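You operate a simulated robot arm through the tools that you are given. There is no shell and no other tool. Be economical: measure what you need, move in short steps, check, and stop when the job is done.

Carry out the task below with a simulated two-armed robot. There is one attempt and no reset: what you move stays moved.

JOB
Take the ballast can and leave it on the sheet on the top of the goods trolley. Take the can that says "Tonic Water" from the third shelf of rack bay b from the top and put it on top of the polishing block. Take the lime soda can and leave it on the top of the lamp bench. Take the clay tub and leave it on the top of the lamp bench. Fetch the balm pot and set it on top of the small plinth. Take the grey cube and leave it on the teal grip pad on the top of the camera bench. Take the tea caddy and leave it on top of the medium blue box. Open the lid of the battery box. Do these in any order. Set down upright: ballast can, can, lime soda can, clay tub, balm pot, tea caddy.

It is judged by the outcome, as a careful person would: the job done as asked, and still so three seconds after it is handed in. It fails if anything else is knocked over, pushed out of place, dropped, spilled or broken. Lids that push on must go on centred and level and be pressed home; caps that screw on are set level and turned clockwise until they are tight. Flat cloth is picked up by pressing the open fingertips on it (5 to 10 N) and closing them slowly along it; thin cloth reads only 2 to 8 mm in the jaws.

ROBOT AND FRAMES
Two 7-joint arms with four-finger grippers on one trunk, on a base that drives. Base frame: it is fixed to the floor where the robot stands at the start and does not move with it; the origin is under the middle of the robot, x ahead of it, y to its left, z up. Units: m, degrees, N and s.
The left shoulder is at the start at [0.04, 0.181, 1.13], the right one opposite. With the tool pointing down near the work surface each hand reaches from about 0.32 to 0.84 m from the robot's upright axis, wherever it stands, measured 20 degrees to its own side. Places, roughly: ballast can (11x8x18 cm) [0.5, -0.1, 0.9]; balm pot [-6.5, 6, 0.75]; can [0.5, 1, 1]; clay tub [-6, 6.25, 1]; grey cube (6x6x6 cm) [-7.9, 4.1, 0.9]; grip pad (10x10x1 cm) [-7.5, 4.2, 0.9]; lid of the battery box [-8.4, 4, 0.9]; lime soda can [-3.75, 6, 1]; medium blue box [-8.25, 4, 0.75]; polishing block (9x7x4 cm) [-1.1, -1, 0.9]; sheet (18x18x1 cm) [0.6, 0.2, 0.9]; small plinth [-9, 3.75, 0.75]; tea caddy [-8.5, 4.25, 1]; top of the lamp bench [-5.9, 3.9, 0.8]. Payload 3.67 kg a hand.
Tool frame (each hand has its own): the origin (TCP) lies between the finger pads and is the grasp point; the fingertips stand 0.028 m ahead of it; z points along the fingers, y is the line along which they close. The gripper opens to 0.112 m. The gripper's body begins 0.073 m behind the TCP.
Orientation is that of the tool frame in the base frame, as a unit quaternion [w, x, y, z]. With the fingers straight down and closing along the base's y, the tool's x points along the base's -x, its y along +y and its z along -z.

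CONTROLS
- The arms move only by the tool drive_tool. It takes "left_series", "right_series" or both (then of equal length, played together; a hand with none holds still); each is a list of rows, each a list of 7 numbers: the shift along the tool's x, y, z in units of 300 mm (1.0 is 300 mm), then the turn, a rotation vector about the tool's x, y, z in units of 60 degrees (1.0 is 60 degrees), then the opening, from 0 (shut) to 1 (fully open). In form: [[dx, dy, dz, wx, wy, wz, claw], ...]. A call has 1 to 20 rows; each row is the pose to reach, as a shift and turn from the pose commanded when the call began, along the tool's axes at that moment. A call with a number of a shift or a turn outside -1 to 1 is refused whole. A row lasts 0.2 s, in which the tool goes at most 0.05 m and 8.6 degrees; a call with a longer step from one row to the next is refused whole, and so is a gripper value outside its range. Where a pose cannot be reached the arm comes as near as it can. A force on the tool above 40 N (or 10 N above the force at the start of the call, whichever is more), or a blocked arm, ends the call early, and 0.2 s more pass. The fingers move at their own pace and stop on an object; they squeeze with about 28 N. The grip force told is the motor's: it shows also when the fingers shut on nothing. Time passes only in rows, and 0.2 s behind the last, so rows that repeat a pose let the fingers close. It gives the time, the measured TCP pose, the force on the tool (base axes), the opening and the grip force at its end, in the units of the frame above (readings bear some noise), with the torque about the TCP (base axes, N m) and any sound that the robot's microphone picked up.
- Cameras (640 x 400 px; columns grow to the right, rows downward): "scene" is now at [0.1018, 0.032, 1.3537]; the picture's right is [0.35, -0.94, 0.00], its down [-0.56, -0.21, -0.80] and it looks along [0.75, 0.28, -0.60] (base axes); focal length 268 px, centre (320, 200). "left" rides on the left gripper at [0.06, 0.018, -0.104] in its tool frame; the picture's right is [-0.29, 0.96, 0.00], its down [-0.80, -0.24, -0.55] and it looks along [-0.53, -0.16, 0.83] (tool axes); focal length 234 px, centre (320, 200). "right" rides on the right gripper at [0.06, -0.018, -0.104] in its tool frame; the picture's right is [0.29, 0.96, 0.00], its down [-0.80, 0.24, -0.55] and it looks along [-0.53, 0.16, 0.83] (tool axes); focal length 234 px, centre (320, 200). There is no depth. A picture from a camera that has moved, and an enlarged one, comes with that camera's place and axes in the base frame and with its lens.
- capture(camera): a new picture of that camera. It takes no simulated time.
- slide_trunk(by): slides the trunk up (or, below 0, down) by that many m; the arms and the scene camera ride with it, the base frame stays. It gives what a move gives, with no picture.
- roll_base(legs): drives the robot by 1 to 6 legs, each [ahead, left, turn to the left] in m, m and degrees, along the robot's own axes; the way and the turn of a leg run together, so that a leg with both is an arc; at most 1.5 m and 180 degrees a leg. The arms and the cameras ride along, it lands a little off, and it stops where it bumps. It gives what a move gives.
- turn_head(pan, tilt): turns the head with the scene camera to pan (to the left, within 86 degrees either way) and tilt (down, from -29 to 69), counted from straight ahead of the robot. It gives what a move gives.
- inspect(camera, box): a new picture of the part [left, top, right, bottom] of that camera's present view, enlarged. It takes no simulated time.
- close_job(): hands the job in; it is judged then, once.

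Work in short steps. Places have to be worked out from the pictures, the camera data and where the tool is seen: move nearer, look again, correct. Check each grasp and each placing, and mend what went wrong. You have 217 turns and 212 pictures in all, those below and enlarged ones among them. Open the grippers and draw the arms clear of the work before you hand the job in, unless the task says otherwise.

The tools are called after "Call:" by a JSON object that holds its "op" and its "data". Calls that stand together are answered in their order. drive_tool: Moves the arms, as the interface text tells. Its arguments: {"type":"object","properties":{"left_series":{"type":"array"},"right_series":{"type":"array"}},"required":[]} The other tools are called the same way: slide_trunk (by) slides the trunk up or down; roll_base (legs) drives the base; turn_head (pan, tilt) turns the head that bears the scene camera; capture (camera) takes a picture; inspect (camera, box) takes an enlarged picture of a part of a camera's view; close_job () hands the job in.

At the start:

```text
time: 0.0
left_tool_pos: [0.2989, 0.448, 1.1312]
left_tcp_rot: [0.0, 0.0, 1.0, 0.0]
left_force: [0.2, -1.6, -0.8]
left_torque: [0.03, 0.0, -0.01]
left_gripper_width: 0.1119
left_gripper_force: 0.1
right_tool_pos: [0.4998, 0.0887, 1.1017]
right_tcp_rot: [0.0, 0.0, 1.0, 0.0]
right_force: [0.0, -0.7, -0.7]
right_torque: [0.02, 0.0, 0.0]
right_gripper_width: 0.1122
right_gripper_force: 0.1
trunk travel left (down, up): [-0.25, 0.264]
robot x, y, heading: [0.0028, -0.0021, -0.3]
head pan, tilt: [20.5, 36.8]
```

scene: 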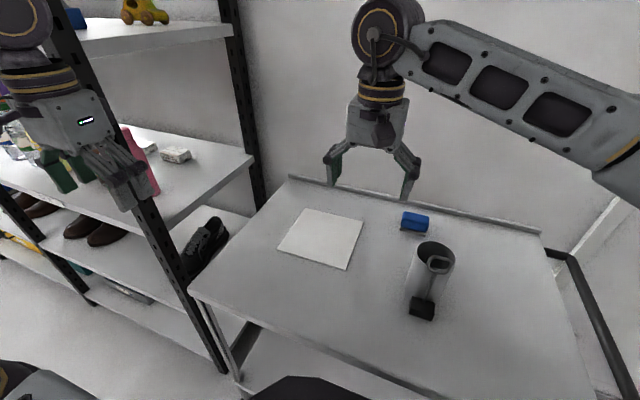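
right: 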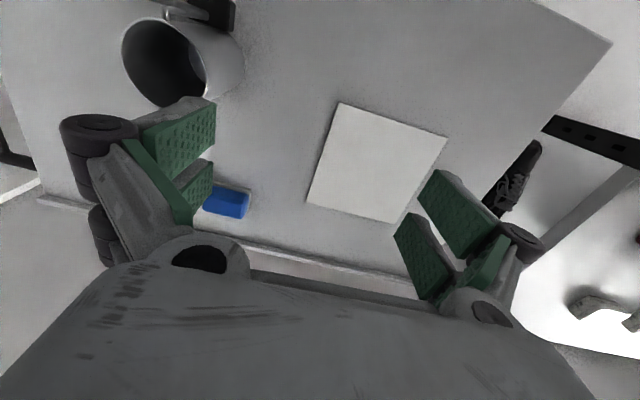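
left: 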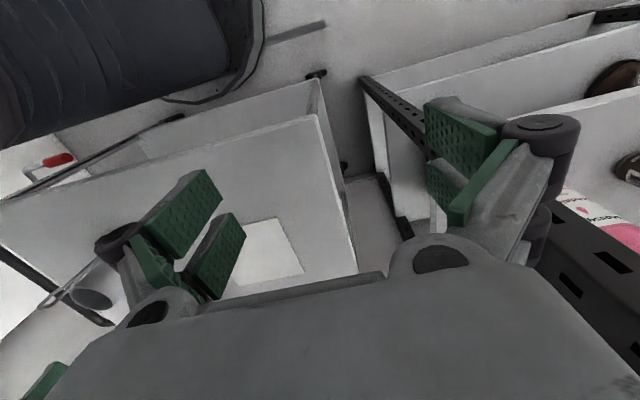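

I see the ballast can on the trolley and the white sheet to its left; I'll enlarge the can to see its form.

Call:
{"op": "inspect", "data": {"camera": "scene", "box": [260, 170, 500, 320]}}

Call:
{"op": "inspect", "data": {"camera": "scene", "box": [0, 80, 240, 230]}}

```text
2.67 times, centred on (380, 245) of scene
camera zoom: at [0.1018, 0.032, 1.3537], right [0.35, -0.94, 0.0], down [-0.56, -0.21, -0.8], along [0.75, 0.28, -0.6], focal length 715 px, centre (160, 80)
```

zoom: 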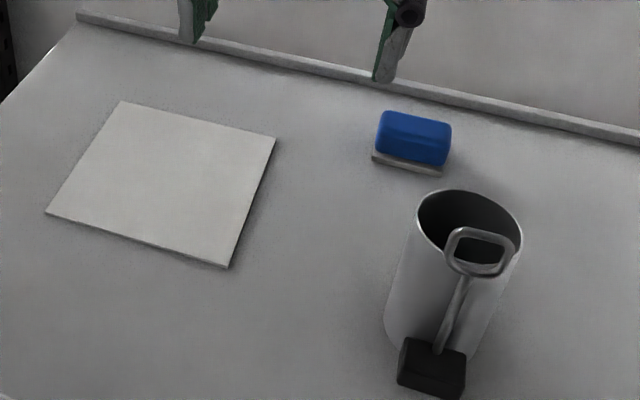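

```text
2.67 times, centred on (120, 155) of scene
camera zoom: at [0.1018, 0.032, 1.3537], right [0.35, -0.94, 0.0], down [-0.56, -0.21, -0.8], along [0.75, 0.28, -0.6], focal length 715 px, centre (853, 320)
```

zoom: 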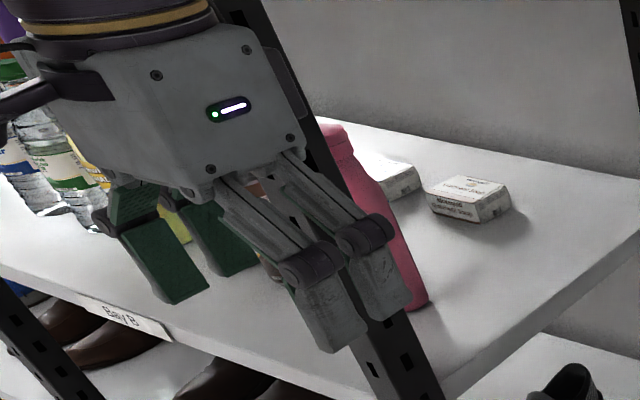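

The table stands near z 0.85, the sheet's middle near (0.59, 0.20), and the can's rim centre near (0.488, -0.053), with its weight and loop on the near (-x) side. I move the right hand above the can and look.

Call:
{"op": "drive_tool", "data": {"right_series": [[0.013, -0.157, 0, 0, 0, 0, 1], [0.026, -0.313, 0, 0, 0, 0, 1], [0.039, -0.473, 0, 0, 0, 0, 1], [0.039, -0.473, 0, 0, 0, 0, 1]]}}

Call:
{"op": "turn_head", "data": {"pan": 0, "tilt": 45}}

Call:
{"op": "capture", "data": {"camera": "right"}}

Call:
{"op": "capture", "data": {"camera": "scene"}}

```text
time: 1.0
left_tool_pos: [0.2999, 0.4498, 1.1287]
left_tcp_rot: [0.0, 0.0, 1.0, 0.0]
left_force: [0.7, -0.1, 0.2]
left_torque: [-0.06, -0.03, -0.01]
left_gripper_width: 0.1118
left_gripper_force: 0.0
right_tool_pos: [0.4867, -0.0533, 1.1023]
right_tcp_rot: [0.0, 0.001, 1.0, 0.0]
right_force: [0.7, 0.6, -1.1]
right_torque: [-0.03, 0.03, -0.01]
right_gripper_width: 0.112
right_gripper_force: 0.0
trunk travel left (down, up): [-0.25, 0.264]
robot x, y, heading: [0.0004, -0.002, -0.3]
head pan, tilt: [20.5, 36.8]
```

```text
time: 1.8
left_tool_pos: [0.2995, 0.4464, 1.129]
left_tcp_rot: [0.0, 0.0, 1.0, 0.0]
left_force: [0.0, -0.3, 0.5]
left_torque: [0.0, -0.04, -0.03]
left_gripper_width: 0.1119
left_gripper_force: 0.0
right_tool_pos: [0.4872, -0.0551, 1.1021]
right_tcp_rot: [0.0, 0.001, 1.0, 0.0]
right_force: [0.5, -0.4, 0.3]
right_torque: [0.0, 0.0, 0.02]
right_gripper_width: 0.1118
right_gripper_force: 0.2
trunk travel left (down, up): [-0.25, 0.264]
robot x, y, heading: [0.0019, -0.0012, -0.0]
head pan, tilt: [0.0, 45.0]
```

```text
206 pictures are left
camera right: at [0.4277, -0.0718, 1.2077], right [-0.29, 0.96, 0.0], down [0.8, 0.24, 0.55], along [0.53, 0.16, -0.83], focal length 234 px, centre (320, 200)
```

right: 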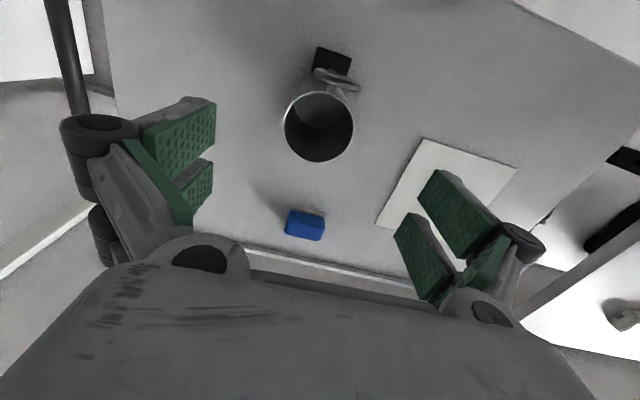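

```text
205 pictures are left
camera scene: at [0.1016, 0.0013, 1.3417], right [0.0, -1.0, 0.0], down [-0.71, 0.0, -0.71], along [0.71, 0.0, -0.71], focal length 268 px, centre (320, 200)
```

scene: 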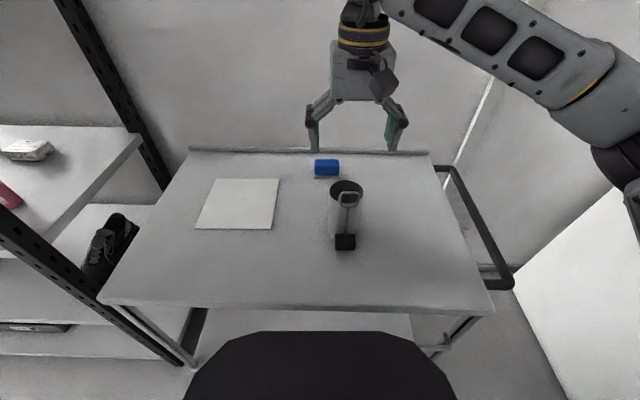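

Two views put the rim at (0.490, -0.053, 0.987), about 66 mm wide. I go down around the body and close.

Call:
{"op": "drive_tool", "data": {"right_series": [[-0.005, 0.003, 0.15, 0, 0, 0, 1], [-0.01, 0.006, 0.3, 0, 0, 0, 1], [-0.01, 0.006, 0.44, 0, 0, 0, 1], [-0.01, 0.006, 0.555, 0, 0, 0, 1], [-0.01, 0.006, 0.555, 0, 0, 0, 0.7], [-0.01, 0.006, 0.555, 0, 0, 0, 0.5], [-0.01, 0.006, 0.555, 0, 0, 0, 0.3], [-0.01, 0.006, 0.555, 0, 0, 0, 0.3]]}}

Call:
{"op": "capture", "data": {"camera": "scene"}}

```text
time: 3.6
left_tool_pos: [0.2988, 0.446, 1.1291]
left_tcp_rot: [0.0, 0.0, 1.0, 0.0]
left_force: [0.9, -0.7, 0.2]
left_torque: [0.02, -0.01, 0.01]
left_gripper_width: 0.1122
left_gripper_force: 0.0
right_tool_pos: [0.489, -0.0517, 0.9333]
right_tcp_rot: [0.0, -0.001, 1.0, 0.0]
right_force: [-0.6, 1.1, 1.5]
right_torque: [0.05, 0.1, -0.06]
right_gripper_width: 0.0713
right_gripper_force: 27.9
trunk travel left (down, up): [-0.25, 0.264]
robot x, y, heading: [0.0029, -0.0004, 0.1]
head pan, tilt: [0.0, 45.0]
```

```text
204 pictures are left
camera scene: at [0.1014, 0.0015, 1.3417], right [0.0, -1.0, 0.0], down [-0.71, 0.0, -0.71], along [0.71, 0.0, -0.71], focal length 268 px, centre (320, 200)
```

scene: 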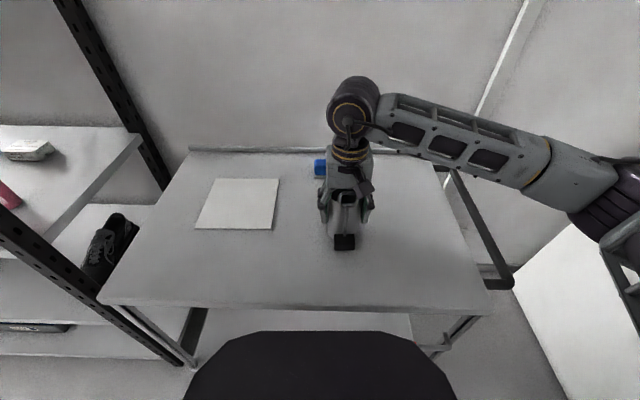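

Gripped at 71 mm with 28 N. I lift a few centimetres and check for tilt.

Call:
{"op": "drive_tool", "data": {"right_series": [[0, 0, -0.05, 0, 0, 0, 0.3], [0, 0, -0.1, 0, 0, 0, 0.3], [0, 0, -0.1, 0, 0, 0, 0.3]]}}

Call:
{"op": "inspect", "data": {"camera": "scene", "box": [240, 140, 440, 265]}}

Call:
{"op": "capture", "data": {"camera": "right"}}

```text
time: 4.4
left_tool_pos: [0.2988, 0.4464, 1.1289]
left_tcp_rot: [0.001, 0.0, 1.0, 0.0]
left_force: [0.1, -0.6, -0.7]
left_torque: [0.06, 0.01, -0.02]
left_gripper_width: 0.112
left_gripper_force: 0.0
right_tool_pos: [0.491, -0.052, 0.9636]
right_tcp_rot: [0.0, 0.0, 1.0, 0.001]
right_force: [0.2, 0.3, -0.9]
right_torque: [0.02, -0.07, 0.01]
right_gripper_width: 0.0712
right_gripper_force: 27.9
trunk travel left (down, up): [-0.25, 0.264]
robot x, y, heading: [0.0024, 0.001, -0.1]
head pan, tilt: [0.0, 45.0]
```

```text
3.20 times, centred on (340, 202) of scene
camera zoom: at [0.1018, 0.0013, 1.3416], right [0.0, -1.0, 0.0], down [-0.71, 0.0, -0.71], along [0.71, 0.0, -0.71], focal length 858 px, centre (256, 192)
```

zoom: 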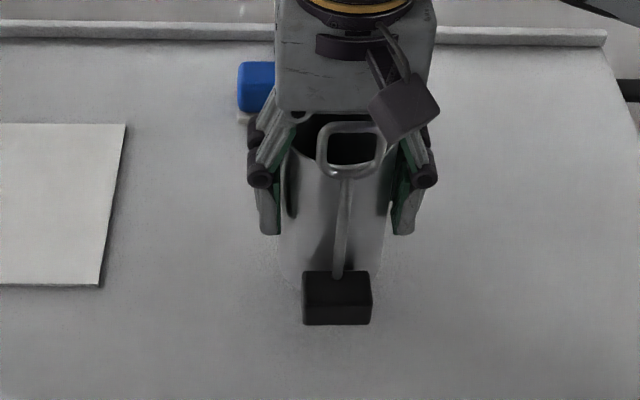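

```text
202 pictures are left
camera right: at [0.4322, -0.0688, 1.0688], right [-0.29, 0.96, 0.0], down [0.8, 0.24, 0.55], along [0.53, 0.16, -0.83], focal length 234 px, centre (320, 200)
```

right: 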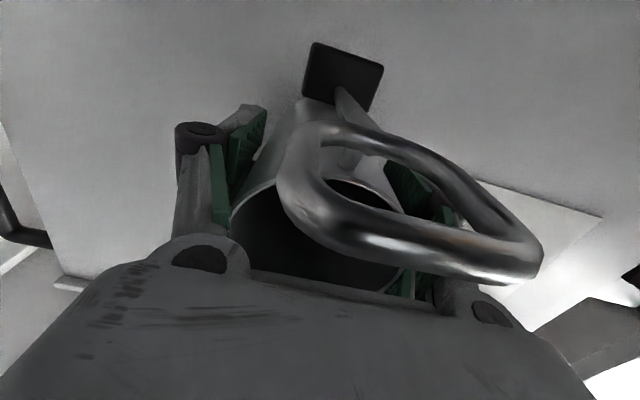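

It hangs straight. I raise it a bit and carry it over the sheet, block side overhang considered (body centre aimed at x≈0.607, y≈0.203).

Call:
{"op": "drive_tool", "data": {"right_series": [[0, 0, -0.12, 0, 0, 0, 0.3], [0, 0.14, -0.12, 0, 0, 0, 0.3], [0, 0.28, -0.12, 0, 0, 0, 0.3], [-0.05, 0.42, -0.12, 0, 0, 0, 0.3], [-0.12, 0.54, -0.12, 0, 0, 0, 0.3], [-0.22, 0.65, -0.12, 0, 0, 0, 0.3], [-0.31, 0.75, -0.12, 0, 0, 0, 0.3], [-0.387, 0.85, -0.12, 0, 0, 0, 0.3], [-0.387, 0.85, -0.12, 0, 0, 0, 0.3]]}}

Call:
{"op": "capture", "data": {"camera": "scene"}}

```text
time: 6.4
left_tool_pos: [0.3, 0.4469, 1.1314]
left_tcp_rot: [0.0, 0.0, 1.0, 0.001]
left_force: [0.0, -0.8, -0.2]
left_torque: [0.01, 0.02, -0.01]
left_gripper_width: 0.112
left_gripper_force: 0.1
right_tool_pos: [0.6021, 0.2029, 1.0021]
right_tcp_rot: [0.0, 0.001, 1.0, 0.001]
right_force: [-0.2, 0.8, -0.9]
right_torque: [0.05, 0.03, -0.02]
right_gripper_width: 0.0715
right_gripper_force: 28.1
trunk travel left (down, up): [-0.25, 0.264]
robot x, y, heading: [0.001, 0.0012, 0.1]
head pan, tilt: [0.0, 45.0]
```

```text
201 pictures are left
camera scene: at [0.1022, -0.0002, 1.3416], right [0.0, -1.0, 0.0], down [-0.71, 0.0, -0.71], along [0.71, 0.0, -0.71], focal length 268 px, centre (320, 200)
```

scene: 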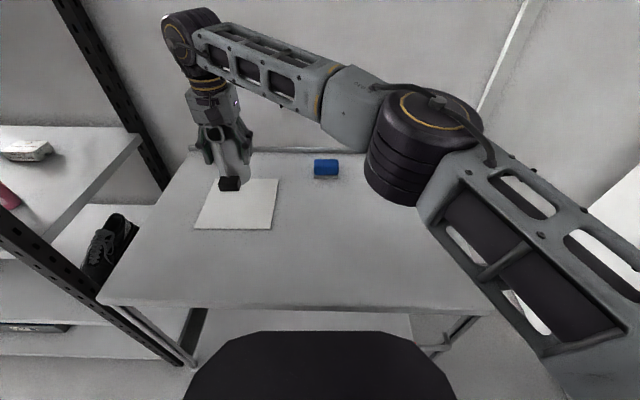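

Well above the sheet; I lower to just above contact, then feel for it.

Call:
{"op": "drive_tool", "data": {"right_series": [[0, 0, 0.1, 0, 0, 0, 0.3], [0, 0, 0.17, 0, 0, 0, 0.3], [0, 0, 0.185, 0, 0, 0, 0.3], [0, 0, 0.2, 0, 0, 0, 0.3], [0, 0, 0.2, 0, 0, 0, 0.3]]}}

Call:
{"op": "inspect", "data": {"camera": "scene", "box": [150, 110, 310, 240]}}

```text
time: 7.6
left_tool_pos: [0.2991, 0.4479, 1.1293]
left_tcp_rot: [-0.001, -0.001, 1.0, -0.001]
left_force: [0.4, 0.6, -0.1]
left_torque: [-0.01, 0.05, 0.01]
left_gripper_width: 0.1117
left_gripper_force: 0.1
right_tool_pos: [0.6053, 0.2028, 0.9413]
right_tcp_rot: [0.0, 0.0, 1.0, 0.0]
right_force: [-0.5, 0.3, -1.2]
right_torque: [-0.01, 0.01, -0.02]
right_gripper_width: 0.0712
right_gripper_force: 28.1
trunk travel left (down, up): [-0.25, 0.264]
robot x, y, heading: [0.0018, -0.0004, -0.1]
head pan, tilt: [0.0, 45.0]
```

```text
3.08 times, centred on (230, 175) of scene
camera zoom: at [0.1015, 0.0017, 1.3417], right [0.0, -1.0, 0.0], down [-0.71, 0.0, -0.71], along [0.71, 0.0, -0.71], focal length 825 px, centre (597, 277)
```

zoom: 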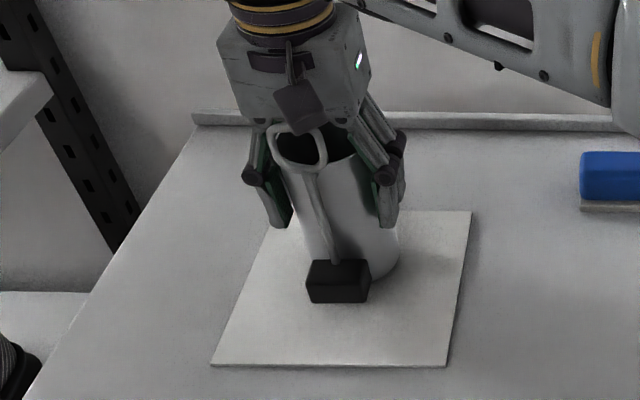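

Still just above; I lower by a few millimetres more.

Call:
{"op": "drive_tool", "data": {"right_series": [[0, 0, 0.007, 0, 0, 0, 0.3], [0, 0, 0.014, 0, 0, 0, 0.3], [0, 0, 0.018, 0, 0, 0, 0.3]]}}

```text
time: 8.4
left_tool_pos: [0.2979, 0.447, 1.1304]
left_tcp_rot: [0.0, -0.001, 1.0, 0.0]
left_force: [-0.7, -0.1, 0.0]
left_torque: [0.03, 0.03, 0.01]
left_gripper_width: 0.1121
left_gripper_force: 0.1
right_tool_pos: [0.6044, 0.2031, 0.9384]
right_tcp_rot: [0.0, -0.001, 1.0, 0.001]
right_force: [0.4, -1.0, 9.1]
right_torque: [0.15, 0.02, -0.02]
right_gripper_width: 0.0712
right_gripper_force: 28.4
trunk travel left (down, up): [-0.25, 0.264]
robot x, y, heading: [0.0028, -0.0011, -0.0]
head pan, tilt: [0.0, 45.0]
```

Contact (9 N up). I release and rise straight up.

Call:
{"op": "drive_tool", "data": {"right_series": [[0, 0, -0.01, 0, 0, 0, 0.5], [0, 0, -0.01, 0, 0, 0, 0.75], [0, 0, -0.01, 0, 0, 0, 1], [0, 0, -0.1, 0, 0, 0, 1], [0, 0, -0.25, 0, 0, 0, 1], [0, 0, -0.4, 0, 0, 0, 1], [0, 0, -0.55, 0, 0, 0, 1]]}}

Call:
{"op": "capture", "data": {"camera": "scene"}}

```text
time: 10.0
left_tool_pos: [0.3009, 0.4465, 1.1303]
left_tcp_rot: [0.0, 0.001, 1.0, 0.0]
left_force: [-0.3, 0.3, -0.1]
left_torque: [0.0, -0.01, -0.01]
left_gripper_width: 0.1121
left_gripper_force: 0.1
right_tool_pos: [0.6045, 0.1948, 1.0925]
right_tcp_rot: [0.001, 0.0, 1.0, 0.0]
right_force: [0.0, 0.5, 0.3]
right_torque: [0.02, -0.01, 0.0]
right_gripper_width: 0.1119
right_gripper_force: 0.1
right hand out of reach, approached as far as the arm can: row 7
trunk travel left (down, up): [-0.25, 0.264]
robot x, y, heading: [0.0023, -0.0007, 0.1]
head pan, tilt: [0.0, 45.0]
```

```text
199 pictures are left
camera scene: at [0.1012, 0.0006, 1.3417], right [0.0, -1.0, 0.0], down [-0.71, 0.0, -0.71], along [0.71, 0.0, -0.71], focal length 268 px, centre (320, 200)
```

scene: 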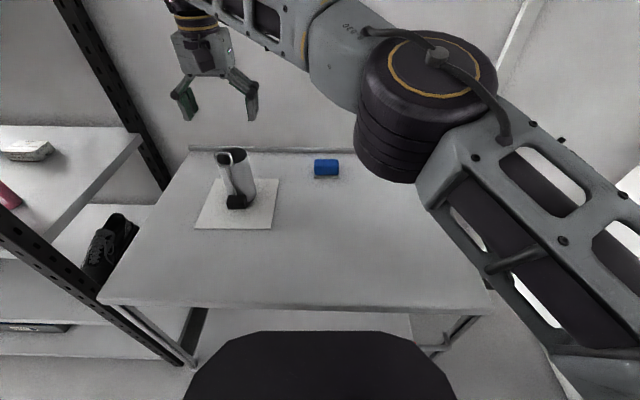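

The ballast can stands on the sheet. I draw the right hand back and turn the head to the rack on the left.

Call:
{"op": "drive_tool", "data": {"right_series": [[0, -0.15, 0, 0, 0, 0, 1], [0, -0.3, 0, 0, 0, 0, 1], [0.07, -0.43, 0, 0, 0, 0, 1], [0.17, -0.54, 0, 0, 0, 0, 1], [0.27, -0.65, 0, 0, 0, 0, 1], [0.38, -0.75, 0, 0, 0, 0, 1], [0.48, -0.85, 0, 0, 0, 0, 1], [0.58, -0.95, 0, 0, 0, 0, 1], [0.69, -1.0, 0, 0, 0, 0, 1]]}}

Call:
{"op": "turn_head", "data": {"pan": 65, "tilt": 20}}

Call:
{"op": "capture", "data": {"camera": "scene"}}

```text
time: 12.0
left_tool_pos: [0.2987, 0.4463, 1.1304]
left_tcp_rot: [0.001, 0.0, 1.0, 0.0]
left_force: [-1.1, -0.1, -0.3]
left_torque: [-0.02, 0.0, 0.0]
left_gripper_width: 0.112
left_gripper_force: 0.1
right_tool_pos: [0.399, -0.1045, 1.0889]
right_tcp_rot: [0.001, 0.0, 1.0, 0.0]
right_force: [-0.4, -0.3, 0.0]
right_torque: [-0.01, -0.03, 0.02]
right_gripper_width: 0.112
right_gripper_force: 0.0
trunk travel left (down, up): [-0.25, 0.264]
robot x, y, heading: [0.0013, -0.001, 0.0]
head pan, tilt: [0.0, 45.0]
```

```text
time: 13.4
left_tool_pos: [0.2986, 0.4465, 1.1299]
left_tcp_rot: [0.0, 0.0, 1.0, 0.0]
left_force: [-0.1, 0.4, 0.1]
left_torque: [-0.04, 0.0, -0.03]
left_gripper_width: 0.112
left_gripper_force: 0.0
right_tool_pos: [0.4002, -0.1032, 1.0872]
right_tcp_rot: [-0.001, 0.0, 1.0, 0.0]
right_force: [0.1, -0.3, 0.1]
right_torque: [0.0, 0.03, 0.01]
right_gripper_width: 0.1121
right_gripper_force: 0.0
trunk travel left (down, up): [-0.25, 0.264]
robot x, y, heading: [-0.0004, -0.0005, -0.1]
head pan, tilt: [65.0, 20.0]
```

```text
198 pictures are left
camera scene: at [0.0596, 0.0857, 1.3803], right [0.91, -0.42, 0.0], down [-0.14, -0.31, -0.94], along [0.4, 0.85, -0.34], focal length 268 px, centre (320, 200)
```

scene: 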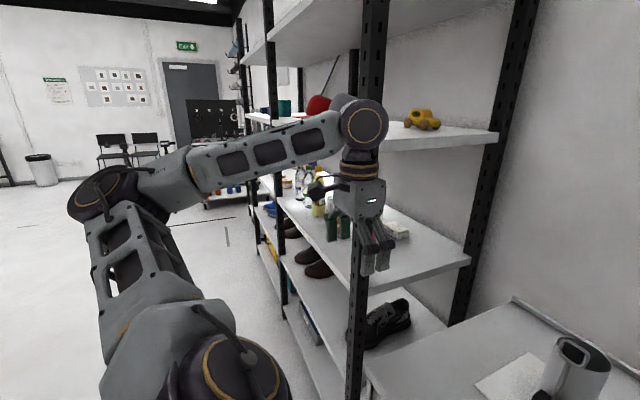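

The rack faces -x along y. I back off to be clear of the post, shift left to stand before the bay, and look.

Call:
{"op": "roll_base", "data": {"legs": [[-0.4, 0, 0], [0, 1.0, 0]]}}

Call:
{"op": "turn_head", "data": {"pan": 0, "tilt": 15}}

Call:
{"op": "capture", "data": {"camera": "scene"}}

```text
time: 20.9
left_tool_pos: [-0.0572, 1.4433, 1.1303]
left_tcp_rot: [0.0, 0.018, 1.0, 0.0]
left_force: [0.0, 0.3, 0.2]
left_torque: [-0.01, 0.02, 0.01]
left_gripper_width: 0.1119
left_gripper_force: 0.0
right_tool_pos: [0.0251, 0.8881, 1.0881]
right_tcp_rot: [0.0, 0.018, 1.0, 0.0]
right_force: [1.1, 1.1, -0.1]
right_torque: [-0.04, 0.0, -0.01]
right_gripper_width: 0.1119
right_gripper_force: 0.0
trunk travel left (down, up): [-0.25, 0.264]
robot x, y, heading: [-0.3689, 1.0085, -1.8]
head pan, tilt: [65.0, 20.0]
```

```text
time: 22.2
left_tool_pos: [-0.0569, 1.4419, 1.13]
left_tcp_rot: [0.0, 0.017, 1.0, 0.0]
left_force: [-0.8, 0.1, 0.3]
left_torque: [-0.02, 0.01, 0.0]
left_gripper_width: 0.1119
left_gripper_force: 0.2
right_tool_pos: [0.0267, 0.888, 1.0869]
right_tcp_rot: [0.001, 0.018, 1.0, 0.001]
right_force: [0.1, 0.4, -1.2]
right_torque: [0.02, 0.01, -0.02]
right_gripper_width: 0.1121
right_gripper_force: 0.1
trunk travel left (down, up): [-0.25, 0.264]
robot x, y, heading: [-0.3703, 1.0046, -2.2]
head pan, tilt: [0.0, 15.0]
```

```text
197 pictures are left
camera scene: at [-0.257, 1.0029, 1.3885], right [-0.03, -1.0, 0.0], down [-0.26, 0.01, -0.97], along [0.97, -0.03, -0.26], focal length 268 px, centre (320, 200)
```

scene: 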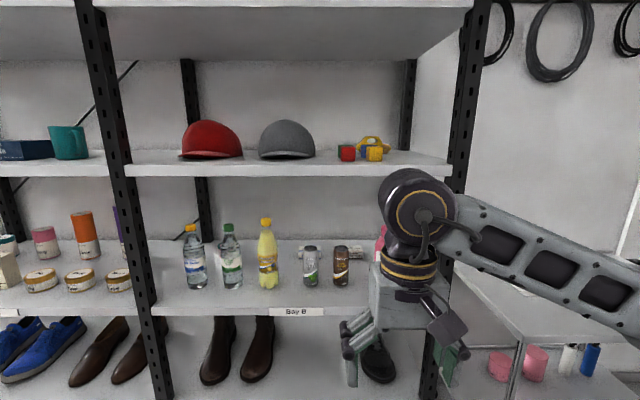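

Call:
{"op": "inspect", "data": {"camera": "scene", "box": [160, 205, 400, 325]}}

```text
2.67 times, centred on (280, 265) of scene
camera zoom: at [-0.257, 1.0029, 1.3885], right [-0.03, -1.0, 0.0], down [-0.26, 0.01, -0.97], along [0.97, -0.03, -0.26], focal length 715 px, centre (427, 27)
```

zoom: 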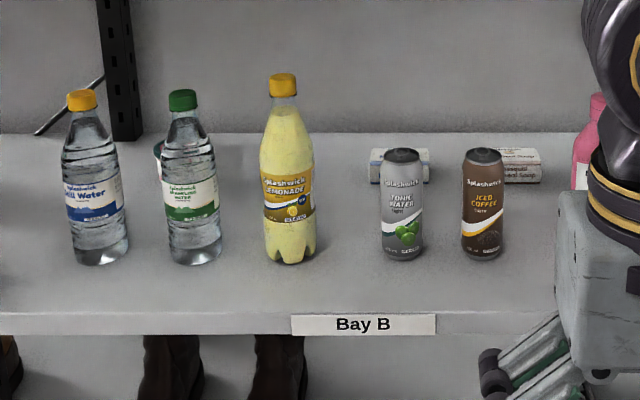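

The tonic can is on this shelf, near (0.5, 1.0), shelf top near 0.9. I drive closer, and pitch the right tool about 48° forward to approach over the shelf edge.

Call:
{"op": "roll_base", "data": {"legs": [[0.22, 0, 2]]}}

Call:
{"op": "drive_tool", "data": {"right_series": [[0, 0, 0, 0, -0.14, 0, 0.7], [0, 0, 0, 0, -0.28, 0, 0.7], [0, 0, 0, 0, -0.42, 0, 0.7], [0, 0, 0, 0, -0.56, 0, 0.7], [0, 0, 0, 0, -0.7, 0, 0.7], [0, 0, 0, 0, -0.8, 0, 0.7], [0, 0, 0, 0, -0.8, 0, 0.7]]}}

Call:
{"op": "capture", "data": {"camera": "right"}}

Call:
{"op": "capture", "data": {"camera": "scene"}}

```text
time: 23.9
left_tool_pos: [0.1474, 1.451, 1.1302]
left_tcp_rot: [0.001, -0.003, 1.0, 0.0]
left_force: [0.0, 0.6, -0.3]
left_torque: [0.0, 0.0, -0.01]
left_gripper_width: 0.1121
left_gripper_force: 0.0
right_tool_pos: [0.2521, 0.9007, 1.089]
right_tcp_rot: [-0.001, -0.002, 1.0, -0.001]
right_force: [0.9, -0.2, 0.3]
right_torque: [-0.02, 0.0, 0.01]
right_gripper_width: 0.1117
right_gripper_force: 0.1
trunk travel left (down, up): [-0.25, 0.264]
robot x, y, heading: [-0.1469, 1.0027, 0.5]
head pan, tilt: [0.0, 15.0]
```

```text
time: 25.5
left_tool_pos: [0.1463, 1.4512, 1.1302]
left_tcp_rot: [0.0, -0.002, 1.0, 0.0]
left_force: [0.8, 0.6, -0.3]
left_torque: [0.0, 0.03, 0.0]
left_gripper_width: 0.1123
left_gripper_force: 0.1
right_tool_pos: [0.271, 0.9176, 1.0991]
right_tcp_rot: [0.406, -0.002, 0.914, 0.001]
right_force: [0.4, 0.5, 0.4]
right_torque: [0.0, 0.01, -0.01]
right_gripper_width: 0.0783
right_gripper_force: 0.0
right hand out of reach, approached as far as the arm can: row 5, 6, 7
trunk travel left (down, up): [-0.25, 0.264]
robot x, y, heading: [-0.1454, 0.9999, 0.4]
head pan, tilt: [0.0, 15.0]
```

```text
195 pictures are left
camera right: at [0.1554, 0.8988, 1.1243], right [-0.2, 0.96, -0.21], down [0.12, 0.24, 0.96], along [0.97, 0.16, -0.16], focal length 234 px, centre (320, 200)
```

right: 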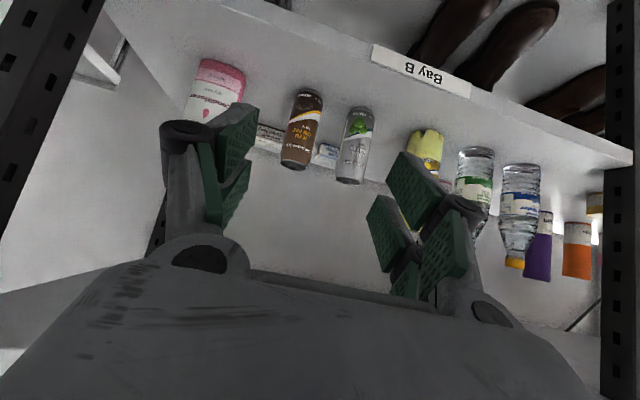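

```text
194 pictures are left
camera scene: at [-0.0357, 1.0036, 1.3885], right [0.01, -1.0, 0.0], down [-0.26, 0.0, -0.97], along [0.97, 0.01, -0.26], focal length 268 px, centre (320, 200)
```

scene: 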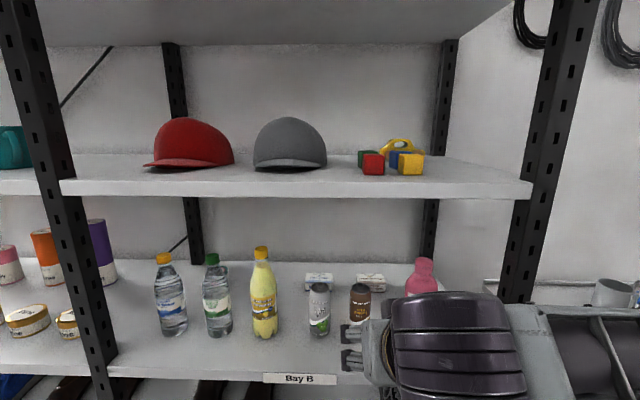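

Both views place the can around x≈0.55, y≈1.0, shelf ≈0.88. I move the hand nearer to the can for a better fix.

Call:
{"op": "drive_tool", "data": {"right_series": [[-0.06, 0.07, 0.11, 0, 0, 0, 0.7], [-0.12, 0.14, 0.22, 0, 0, 0, 0.7], [-0.18, 0.2, 0.33, 0, 0, 0, 0.7], [-0.25, 0.27, 0.44, 0, 0, 0, 0.7], [-0.32, 0.333, 0.555, 0, 0, 0, 0.7], [-0.32, 0.333, 0.555, 0, 0, 0, 0.7]]}}

Call:
{"op": "capture", "data": {"camera": "right"}}

Call:
{"op": "capture", "data": {"camera": "scene"}}

```text
time: 26.9
left_tool_pos: [0.1473, 1.4504, 1.1301]
left_tcp_rot: [-0.001, -0.003, 1.0, 0.0]
left_force: [0.2, -0.1, 0.3]
left_torque: [-0.01, -0.01, 0.02]
left_gripper_width: 0.1117
left_gripper_force: 0.1
right_tool_pos: [0.4596, 1.0174, 1.057]
right_tcp_rot: [0.407, -0.002, 0.913, 0.001]
right_force: [-0.1, -0.5, -0.1]
right_torque: [0.01, -0.01, 0.03]
right_gripper_width: 0.0786
right_gripper_force: 0.1
trunk travel left (down, up): [-0.25, 0.264]
robot x, y, heading: [-0.1489, 1.0026, 0.3]
head pan, tilt: [0.0, 15.0]
```

```text
193 pictures are left
camera right: at [0.3433, 0.999, 1.0829], right [-0.2, 0.96, -0.21], down [0.12, 0.24, 0.96], along [0.97, 0.17, -0.16], focal length 234 px, centre (320, 200)
```

right: 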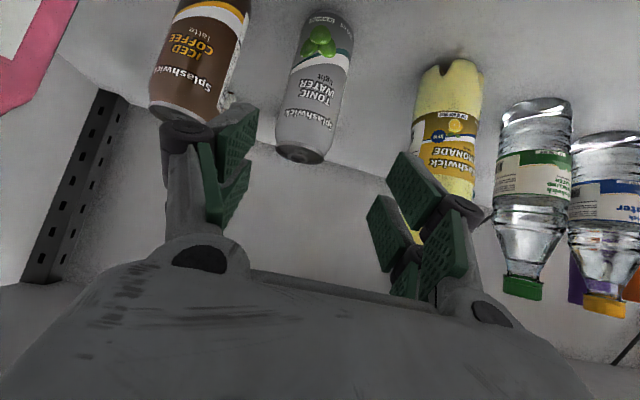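

```text
192 pictures are left
camera scene: at [-0.0361, 1.0036, 1.3886], right [0.01, -1.0, 0.0], down [-0.26, 0.0, -0.97], along [0.97, 0.01, -0.26], focal length 268 px, centre (320, 200)
```

scene: 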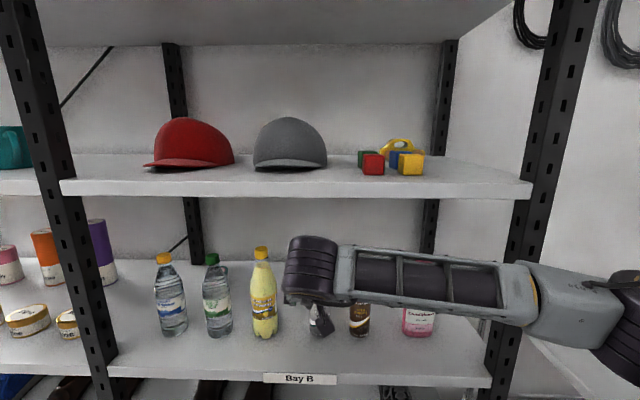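

Triangulated: can axis near (0.543, 1.007), top 1.018, width ~53 mm. I lower in front of it and slide forward with the fingers narrowed to 70 mm.

Call:
{"op": "drive_tool", "data": {"right_series": [[0.075, -0.035, 0.09, 0, 0, 0, 0.63], [0.151, -0.035, 0.181, 0, 0, 0, 0.63], [0.113, -0.035, 0.253, 0, 0, 0, 0.63], [0.075, -0.035, 0.325, 0, 0, 0, 0.63], [0.037, -0.035, 0.397, 0, 0, 0, 0.63], [0.037, -0.035, 0.397, 0, 0, 0, 0.63]]}}

Call:
{"op": "capture", "data": {"camera": "right"}}

```text
time: 28.3
left_tool_pos: [0.1468, 1.4507, 1.1289]
left_tcp_rot: [0.0, -0.002, 1.0, 0.0]
left_force: [-0.3, -0.6, -0.4]
left_torque: [0.02, 0.0, 0.02]
left_gripper_width: 0.1122
left_gripper_force: 0.0
right_tool_pos: [0.5377, 1.0074, 0.9718]
right_tcp_rot: [0.407, -0.002, 0.913, 0.001]
right_force: [0.5, 0.2, 0.1]
right_torque: [0.02, -0.01, -0.05]
right_gripper_width: 0.0704
right_gripper_force: 0.1
trunk travel left (down, up): [-0.25, 0.264]
robot x, y, heading: [-0.1465, 0.9988, 0.2]
head pan, tilt: [0.0, 15.0]
```

```text
191 pictures are left
camera right: at [0.422, 0.9889, 0.9985], right [-0.2, 0.96, -0.21], down [0.12, 0.24, 0.96], along [0.97, 0.16, -0.16], focal length 234 px, centre (320, 200)
```

right: 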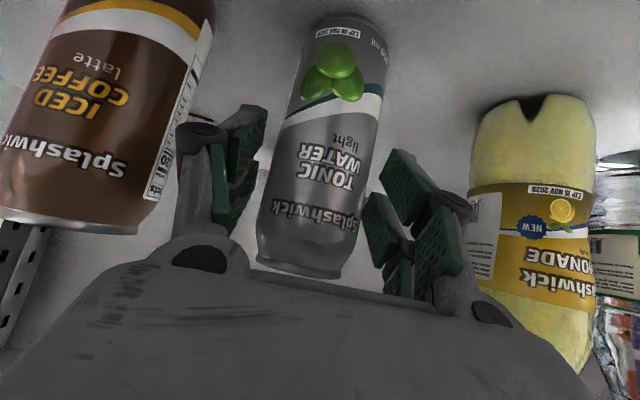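

The can looks ~1.5 cm further in than the grasp point. I push forward 1.5 cm and close.

Call:
{"op": "drive_tool", "data": {"right_series": [[-0.033, 0, 0.037, 0, 0, 0, 0.63], [-0.033, 0, 0.037, 0, 0, 0, 0.63], [-0.033, 0, 0.037, 0, 0, 0, 0.5], [-0.033, 0, 0.037, 0, 0, 0, 0.4], [-0.033, 0, 0.037, 0, 0, 0, 0.3], [-0.033, 0, 0.037, 0, 0, 0, 0.3]]}}

Call:
{"op": "capture", "data": {"camera": "right"}}

```text
time: 29.7
left_tool_pos: [0.1477, 1.4511, 1.1298]
left_tcp_rot: [0.0, -0.003, 1.0, 0.0]
left_force: [-0.4, 0.3, 0.3]
left_torque: [-0.05, 0.0, 0.01]
left_gripper_width: 0.1121
left_gripper_force: 0.0
right_tool_pos: [0.5535, 1.0078, 0.972]
right_tcp_rot: [0.408, -0.002, 0.913, 0.002]
right_force: [-0.1, -1.5, 2.1]
right_torque: [-0.02, -0.04, 0.02]
right_gripper_width: 0.0515
right_gripper_force: 27.6
trunk travel left (down, up): [-0.25, 0.264]
robot x, y, heading: [-0.1526, 1.0008, 0.3]
head pan, tilt: [0.0, 15.0]
```

```text
190 pictures are left
camera right: at [0.4379, 0.989, 0.9985], right [-0.2, 0.96, -0.21], down [0.12, 0.24, 0.96], along [0.97, 0.16, -0.16], focal length 234 px, centre (320, 200)
```

right: 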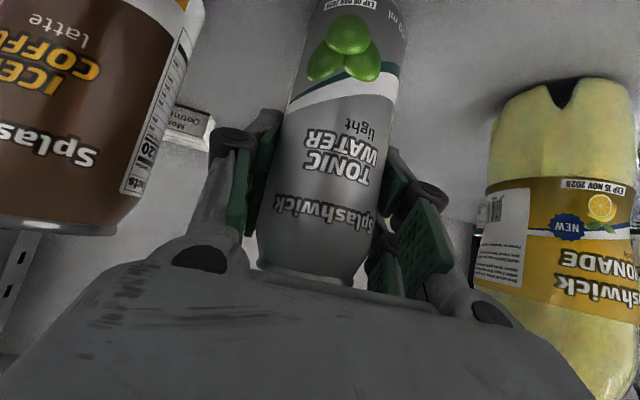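

Gripped (51.5 mm). I lift 5 cm and draw back out of the rack.

Call:
{"op": "drive_tool", "data": {"right_series": [[-0.062, 0, -0.056, 0, 0, 0, 0.3], [-0.124, 0, -0.112, 0, 0, 0, 0.3], [-0.02, 0, -0.23, 0, 0, 0, 0.3], [0.08, 0, -0.34, 0, 0, 0, 0.3], [0.17, 0, -0.44, 0, 0, 0, 0.3], [0.25, 0, -0.53, 0, 0, 0, 0.3], [0.322, 0, -0.607, 0, 0, 0, 0.3], [0.322, 0, -0.607, 0, 0, 0, 0.3]]}}

Call:
{"op": "capture", "data": {"camera": "scene"}}

```text
time: 31.5
left_tool_pos: [0.1486, 1.4503, 1.1292]
left_tcp_rot: [0.001, -0.003, 1.0, 0.0]
left_force: [-0.2, 0.4, -0.3]
left_torque: [-0.04, 0.01, -0.03]
left_gripper_width: 0.1121
left_gripper_force: 0.1
right_tool_pos: [0.354, 1.0053, 1.0226]
right_tcp_rot: [0.407, -0.002, 0.913, 0.001]
right_force: [0.0, 0.3, -2.5]
right_torque: [-0.03, -0.01, -0.03]
right_gripper_width: 0.0512
right_gripper_force: 28.3
trunk travel left (down, up): [-0.25, 0.264]
robot x, y, heading: [-0.1482, 1.0056, 0.5]
head pan, tilt: [0.0, 15.0]
```

```text
189 pictures are left
camera scene: at [-0.0348, 1.0041, 1.3884], right [0.01, -1.0, 0.0], down [-0.26, 0.0, -0.97], along [0.97, 0.01, -0.26], focal length 268 px, centre (320, 200)
```

scene: 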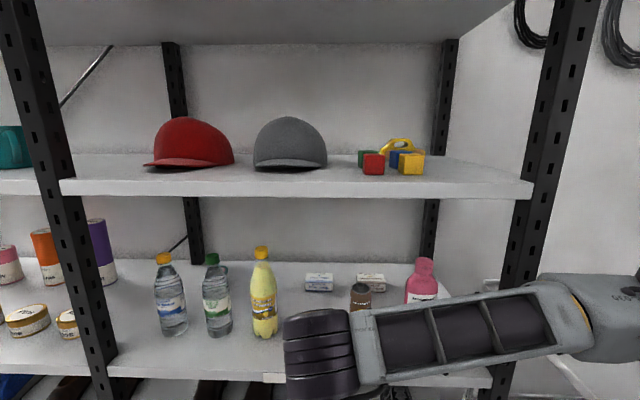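

I back away from the rack and turn toward the polishing block to find it.

Call:
{"op": "roll_base", "data": {"legs": [[-0.5, 0, 0], [0, 0, -100]]}}

Call:
{"op": "turn_head", "data": {"pan": 0, "tilt": 15}}

Call:
{"op": "capture", "data": {"camera": "scene"}}

```text
time: 39.3
left_tool_pos: [-0.2758, 0.6111, 1.1299]
left_tcp_rot: [0.001, 0.783, 0.622, 0.0]
left_force: [-0.3, -0.1, -0.5]
left_torque: [0.01, -0.01, -0.04]
left_gripper_width: 0.1119
left_gripper_force: 0.1
right_tool_pos: [-0.7591, 0.5126, 1.0222]
right_tcp_rot: [0.253, 0.716, 0.567, -0.319]
right_force: [0.2, 0.4, -1.1]
right_torque: [0.01, -0.02, 0.0]
right_gripper_width: 0.0338
right_gripper_force: 0.1
trunk travel left (down, up): [-0.25, 0.264]
robot x, y, heading: [-0.6465, 1.0024, -103.0]
head pan, tilt: [0.0, 15.0]
```

```text
time: 39.9
left_tool_pos: [-0.2762, 0.6115, 1.1303]
left_tcp_rot: [0.0, 0.784, 0.621, 0.0]
left_force: [-0.2, 0.4, -1.1]
left_torque: [0.0, 0.0, 0.0]
left_gripper_width: 0.1121
left_gripper_force: 0.1
right_tool_pos: [-0.7579, 0.5133, 1.0219]
right_tcp_rot: [0.252, 0.716, 0.567, -0.319]
right_force: [-0.5, -0.1, 0.8]
right_torque: [0.01, -0.02, 0.01]
right_gripper_width: 0.0339
right_gripper_force: 0.1
trunk travel left (down, up): [-0.25, 0.264]
robot x, y, heading: [-0.6436, 1.0019, -103.3]
head pan, tilt: [0.0, 15.0]
```

```text
188 pictures are left
camera scene: at [-0.6696, 0.894, 1.3885], right [-0.97, 0.23, 0.0], down [0.06, 0.25, -0.97], along [-0.22, -0.94, -0.26], focal length 268 px, centre (320, 200)
```

scene: 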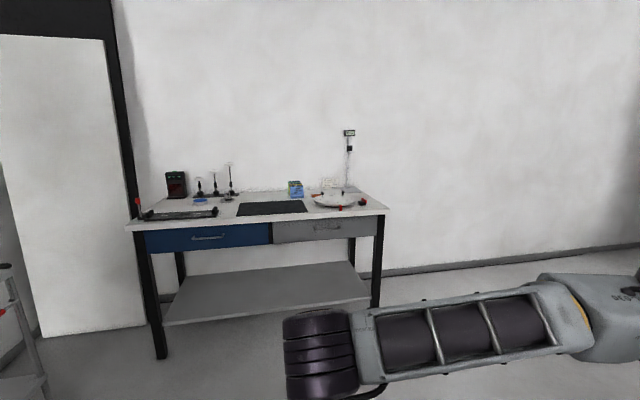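

The right gripper has shut to its set 34 mm with no force: the can slipped out on the way. I look for it before moving anything.

Call:
{"op": "capture", "data": {"camera": "right"}}

Call:
{"op": "turn_head", "data": {"pan": 0, "tilt": 65}}

Call:
{"op": "capture", "data": {"camera": "scene"}}

Call:
{"op": "turn_head", "data": {"pan": 80, "tilt": 40}}

Call:
{"op": "capture", "data": {"camera": "scene"}}

```text
187 pictures are left
camera right: at [-0.7475, 0.6321, 1.0475], right [0.98, -0.03, -0.21], down [0.21, -0.17, 0.96], along [-0.07, -0.98, -0.16], focal length 234 px, centre (320, 200)
```

right: 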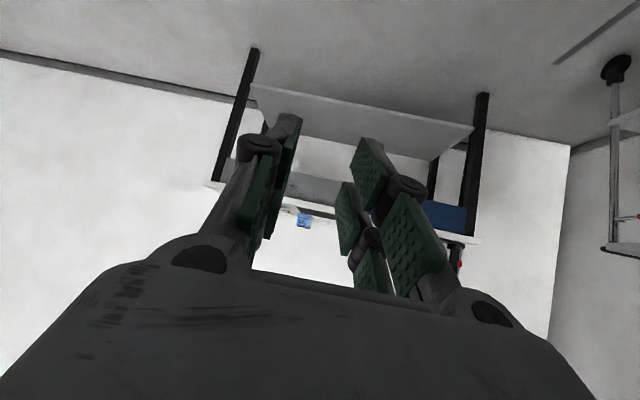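

```text
time: 41.1
left_tool_pos: [-0.2759, 0.6103, 1.1307]
left_tcp_rot: [0.0, 0.783, 0.622, 0.001]
left_force: [0.2, 0.1, -0.8]
left_torque: [-0.03, -0.01, -0.01]
left_gripper_width: 0.112
left_gripper_force: 0.0
right_tool_pos: [-0.7561, 0.5134, 1.0214]
right_tcp_rot: [0.252, 0.716, 0.567, -0.319]
right_force: [-0.2, -0.1, 0.3]
right_torque: [0.02, 0.01, 0.0]
right_gripper_width: 0.0337
right_gripper_force: 0.1
trunk travel left (down, up): [-0.25, 0.264]
robot x, y, heading: [-0.6418, 1.0003, -103.0]
head pan, tilt: [0.0, 65.0]
```

```text
186 pictures are left
camera scene: at [-0.6622, 0.9258, 1.3167], right [-0.97, 0.23, 0.0], down [0.21, 0.88, -0.42], along [-0.1, -0.41, -0.91], focal length 268 px, centre (320, 200)
```

scene: 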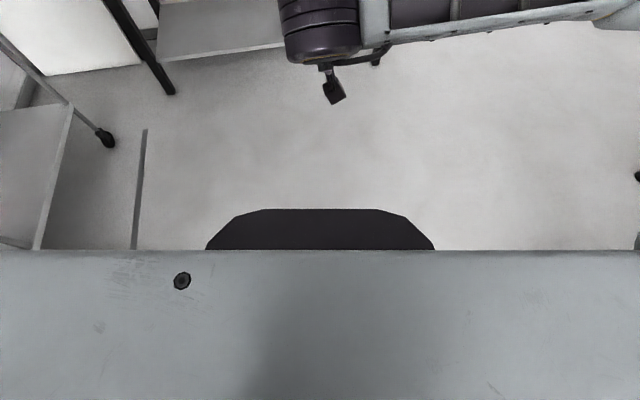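

```text
time: 42.6
left_tool_pos: [-0.276, 0.6108, 1.1296]
left_tcp_rot: [0.001, 0.784, 0.621, 0.0]
left_force: [-0.3, 0.1, -0.5]
left_torque: [0.02, 0.0, -0.01]
left_gripper_width: 0.112
left_gripper_force: 0.1
right_tool_pos: [-0.7575, 0.5132, 1.0204]
right_tcp_rot: [0.253, 0.716, 0.567, -0.319]
right_force: [0.0, -0.1, -0.1]
right_torque: [0.0, 0.03, -0.04]
right_gripper_width: 0.0334
right_gripper_force: 0.0
trunk travel left (down, up): [-0.25, 0.264]
robot x, y, heading: [-0.6415, 1.0065, -102.9]
head pan, tilt: [80.0, 40.0]
```

```text
185 pictures are left
camera scene: at [-0.5702, 0.9515, 1.3489], right [-0.39, -0.92, 0.0], down [-0.59, 0.25, -0.77], along [0.7, -0.3, -0.64], focal length 268 px, centre (320, 200)
```

scene: 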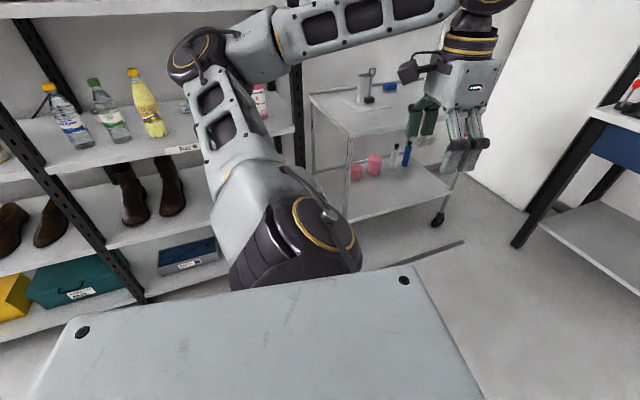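

Not in view yet; I look at more of the floor around.

Call:
{"op": "turn_head", "data": {"pan": -75, "tilt": 40}}

Call:
{"op": "capture", "data": {"camera": "scene"}}

Call:
{"op": "turn_head", "data": {"pan": 40, "tilt": 50}}

Call:
{"op": "capture", "data": {"camera": "scene"}}

Call:
{"op": "capture", "data": {"camera": "left"}}

```text
time: 45.0
left_tool_pos: [-0.2761, 0.6122, 1.1288]
left_tcp_rot: [0.0, 0.783, 0.622, 0.0]
left_force: [-0.3, 0.5, 0.1]
left_torque: [-0.03, 0.01, -0.03]
left_gripper_width: 0.1118
left_gripper_force: 0.1
right_tool_pos: [-0.7575, 0.5128, 1.0219]
right_tcp_rot: [0.253, 0.716, 0.568, -0.318]
right_force: [0.8, 0.2, 0.2]
right_torque: [-0.01, 0.01, 0.01]
right_gripper_width: 0.0337
right_gripper_force: 0.1
trunk travel left (down, up): [-0.25, 0.264]
robot x, y, heading: [-0.6463, 1.0054, -103.1]
head pan, tilt: [-75.0, 40.0]
```

```text
184 pictures are left
camera scene: at [-0.7334, 0.9821, 1.349], right [-0.03, 1.0, 0.0], down [0.64, 0.02, -0.77], along [-0.77, -0.03, -0.64], focal length 268 px, centre (320, 200)
```

scene: 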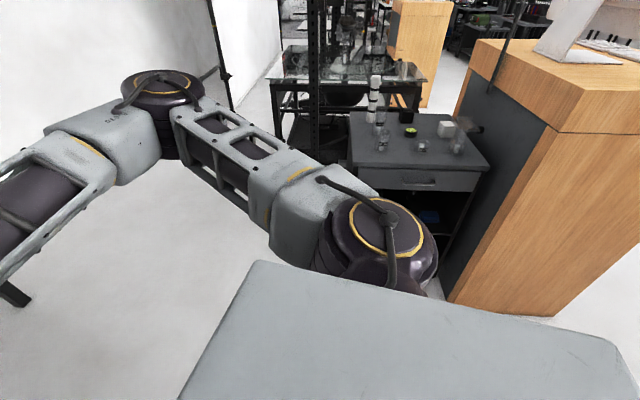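

```text
time: 46.9
left_tool_pos: [-0.2768, 0.6104, 1.1295]
left_tcp_rot: [-0.001, 0.784, 0.621, 0.0]
left_force: [0.4, 0.0, -0.3]
left_torque: [-0.01, -0.01, 0.02]
left_gripper_width: 0.1121
left_gripper_force: 0.0
right_tool_pos: [-0.7573, 0.5132, 1.0216]
right_tcp_rot: [0.252, 0.716, 0.568, -0.318]
right_force: [-0.3, 0.5, -0.3]
right_torque: [-0.01, -0.01, -0.03]
right_gripper_width: 0.0334
right_gripper_force: 0.1
trunk travel left (down, up): [-0.25, 0.264]
robot x, y, heading: [-0.6432, 1.004, -102.9]
head pan, tilt: [40.0, 50.0]
```

```text
183 pictures are left
camera scene: at [-0.6136, 0.9162, 1.3348], right [-0.89, -0.45, 0.0], down [-0.35, 0.68, -0.64], along [0.29, -0.57, -0.77], focal length 268 px, centre (320, 200)
```

scene: 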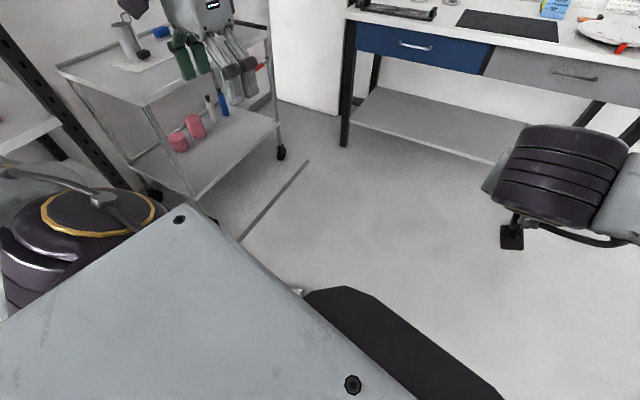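

```text
182 pictures are left
camera left: at [-0.2463, 0.6651, 1.2332], right [0.87, -0.5, 0.0], down [-0.42, -0.72, 0.55], along [-0.28, -0.48, -0.83], focal length 234 px, centre (320, 200)
```

left: 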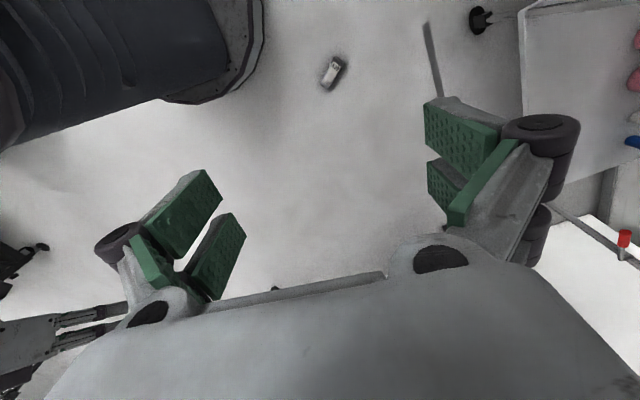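

Found: the can lies on the floor near (-0.26, 0.53). I turn 30° left in place so it lies ahead-left, and look down at it.

Call:
{"op": "roll_base", "data": {"legs": [[0, 0, 32]]}}

Call:
{"op": "turn_head", "data": {"pan": 20, "tilt": 60}}

Call:
{"op": "capture", "data": {"camera": "scene"}}

Call:
{"op": "capture", "data": {"camera": "left"}}

```text
time: 49.0
left_tool_pos: [-0.1224, 0.8665, 1.1296]
left_tcp_rot: [0.0, 0.581, 0.814, 0.001]
left_force: [-0.2, 0.5, -0.3]
left_torque: [0.03, -0.03, -0.01]
left_gripper_width: 0.1122
left_gripper_force: 0.0
right_tool_pos: [-0.4782, 0.5282, 1.0209]
right_tcp_rot: [0.331, 0.53, 0.744, -0.236]
right_force: [-0.1, 0.6, 0.4]
right_torque: [-0.01, -0.03, -0.02]
right_gripper_width: 0.0338
right_gripper_force: 0.0
trunk travel left (down, up): [-0.25, 0.264]
robot x, y, heading: [-0.6438, 1.006, -71.0]
head pan, tilt: [40.0, 50.0]
```

```text
time: 49.9
left_tool_pos: [-0.1231, 0.8665, 1.1293]
left_tcp_rot: [-0.001, 0.58, 0.814, 0.0]
left_force: [0.0, 0.4, -0.9]
left_torque: [0.0, -0.02, 0.0]
left_gripper_width: 0.1118
left_gripper_force: 0.1
right_tool_pos: [-0.4779, 0.5287, 1.0214]
right_tcp_rot: [0.331, 0.531, 0.744, -0.236]
right_force: [-0.1, -0.6, -0.2]
right_torque: [-0.02, -0.01, 0.0]
right_gripper_width: 0.0336
right_gripper_force: 0.0
trunk travel left (down, up): [-0.25, 0.264]
robot x, y, heading: [-0.6408, 1.0054, -71.1]
head pan, tilt: [20.0, 60.0]
```

```text
181 pictures are left
camera scene: at [-0.5951, 0.9338, 1.3222], right [-0.78, -0.63, 0.0], down [-0.55, 0.67, -0.5], along [0.32, -0.39, -0.87], focal length 268 px, centre (320, 200)
```

scene: 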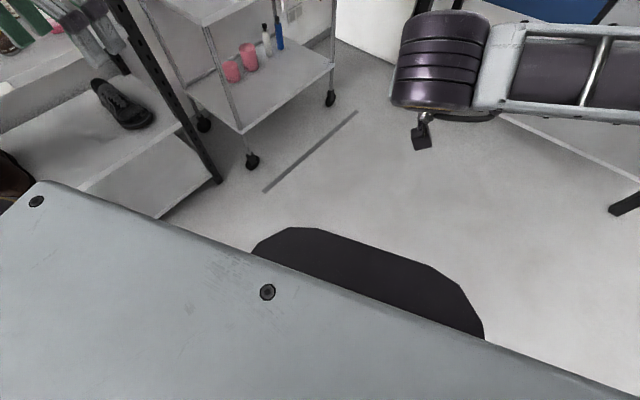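

```text
180 pictures are left
camera left: at [-0.1272, 0.9296, 1.2332], right [1.0, 0.04, 0.0], down [0.03, -0.83, 0.55], along [0.02, -0.55, -0.83], focal length 234 px, centre (320, 200)
```

left: 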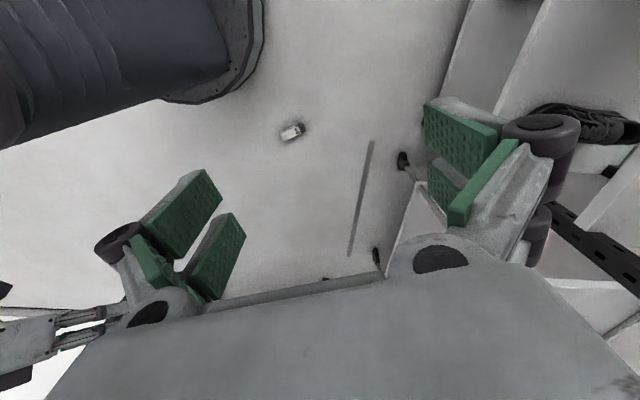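

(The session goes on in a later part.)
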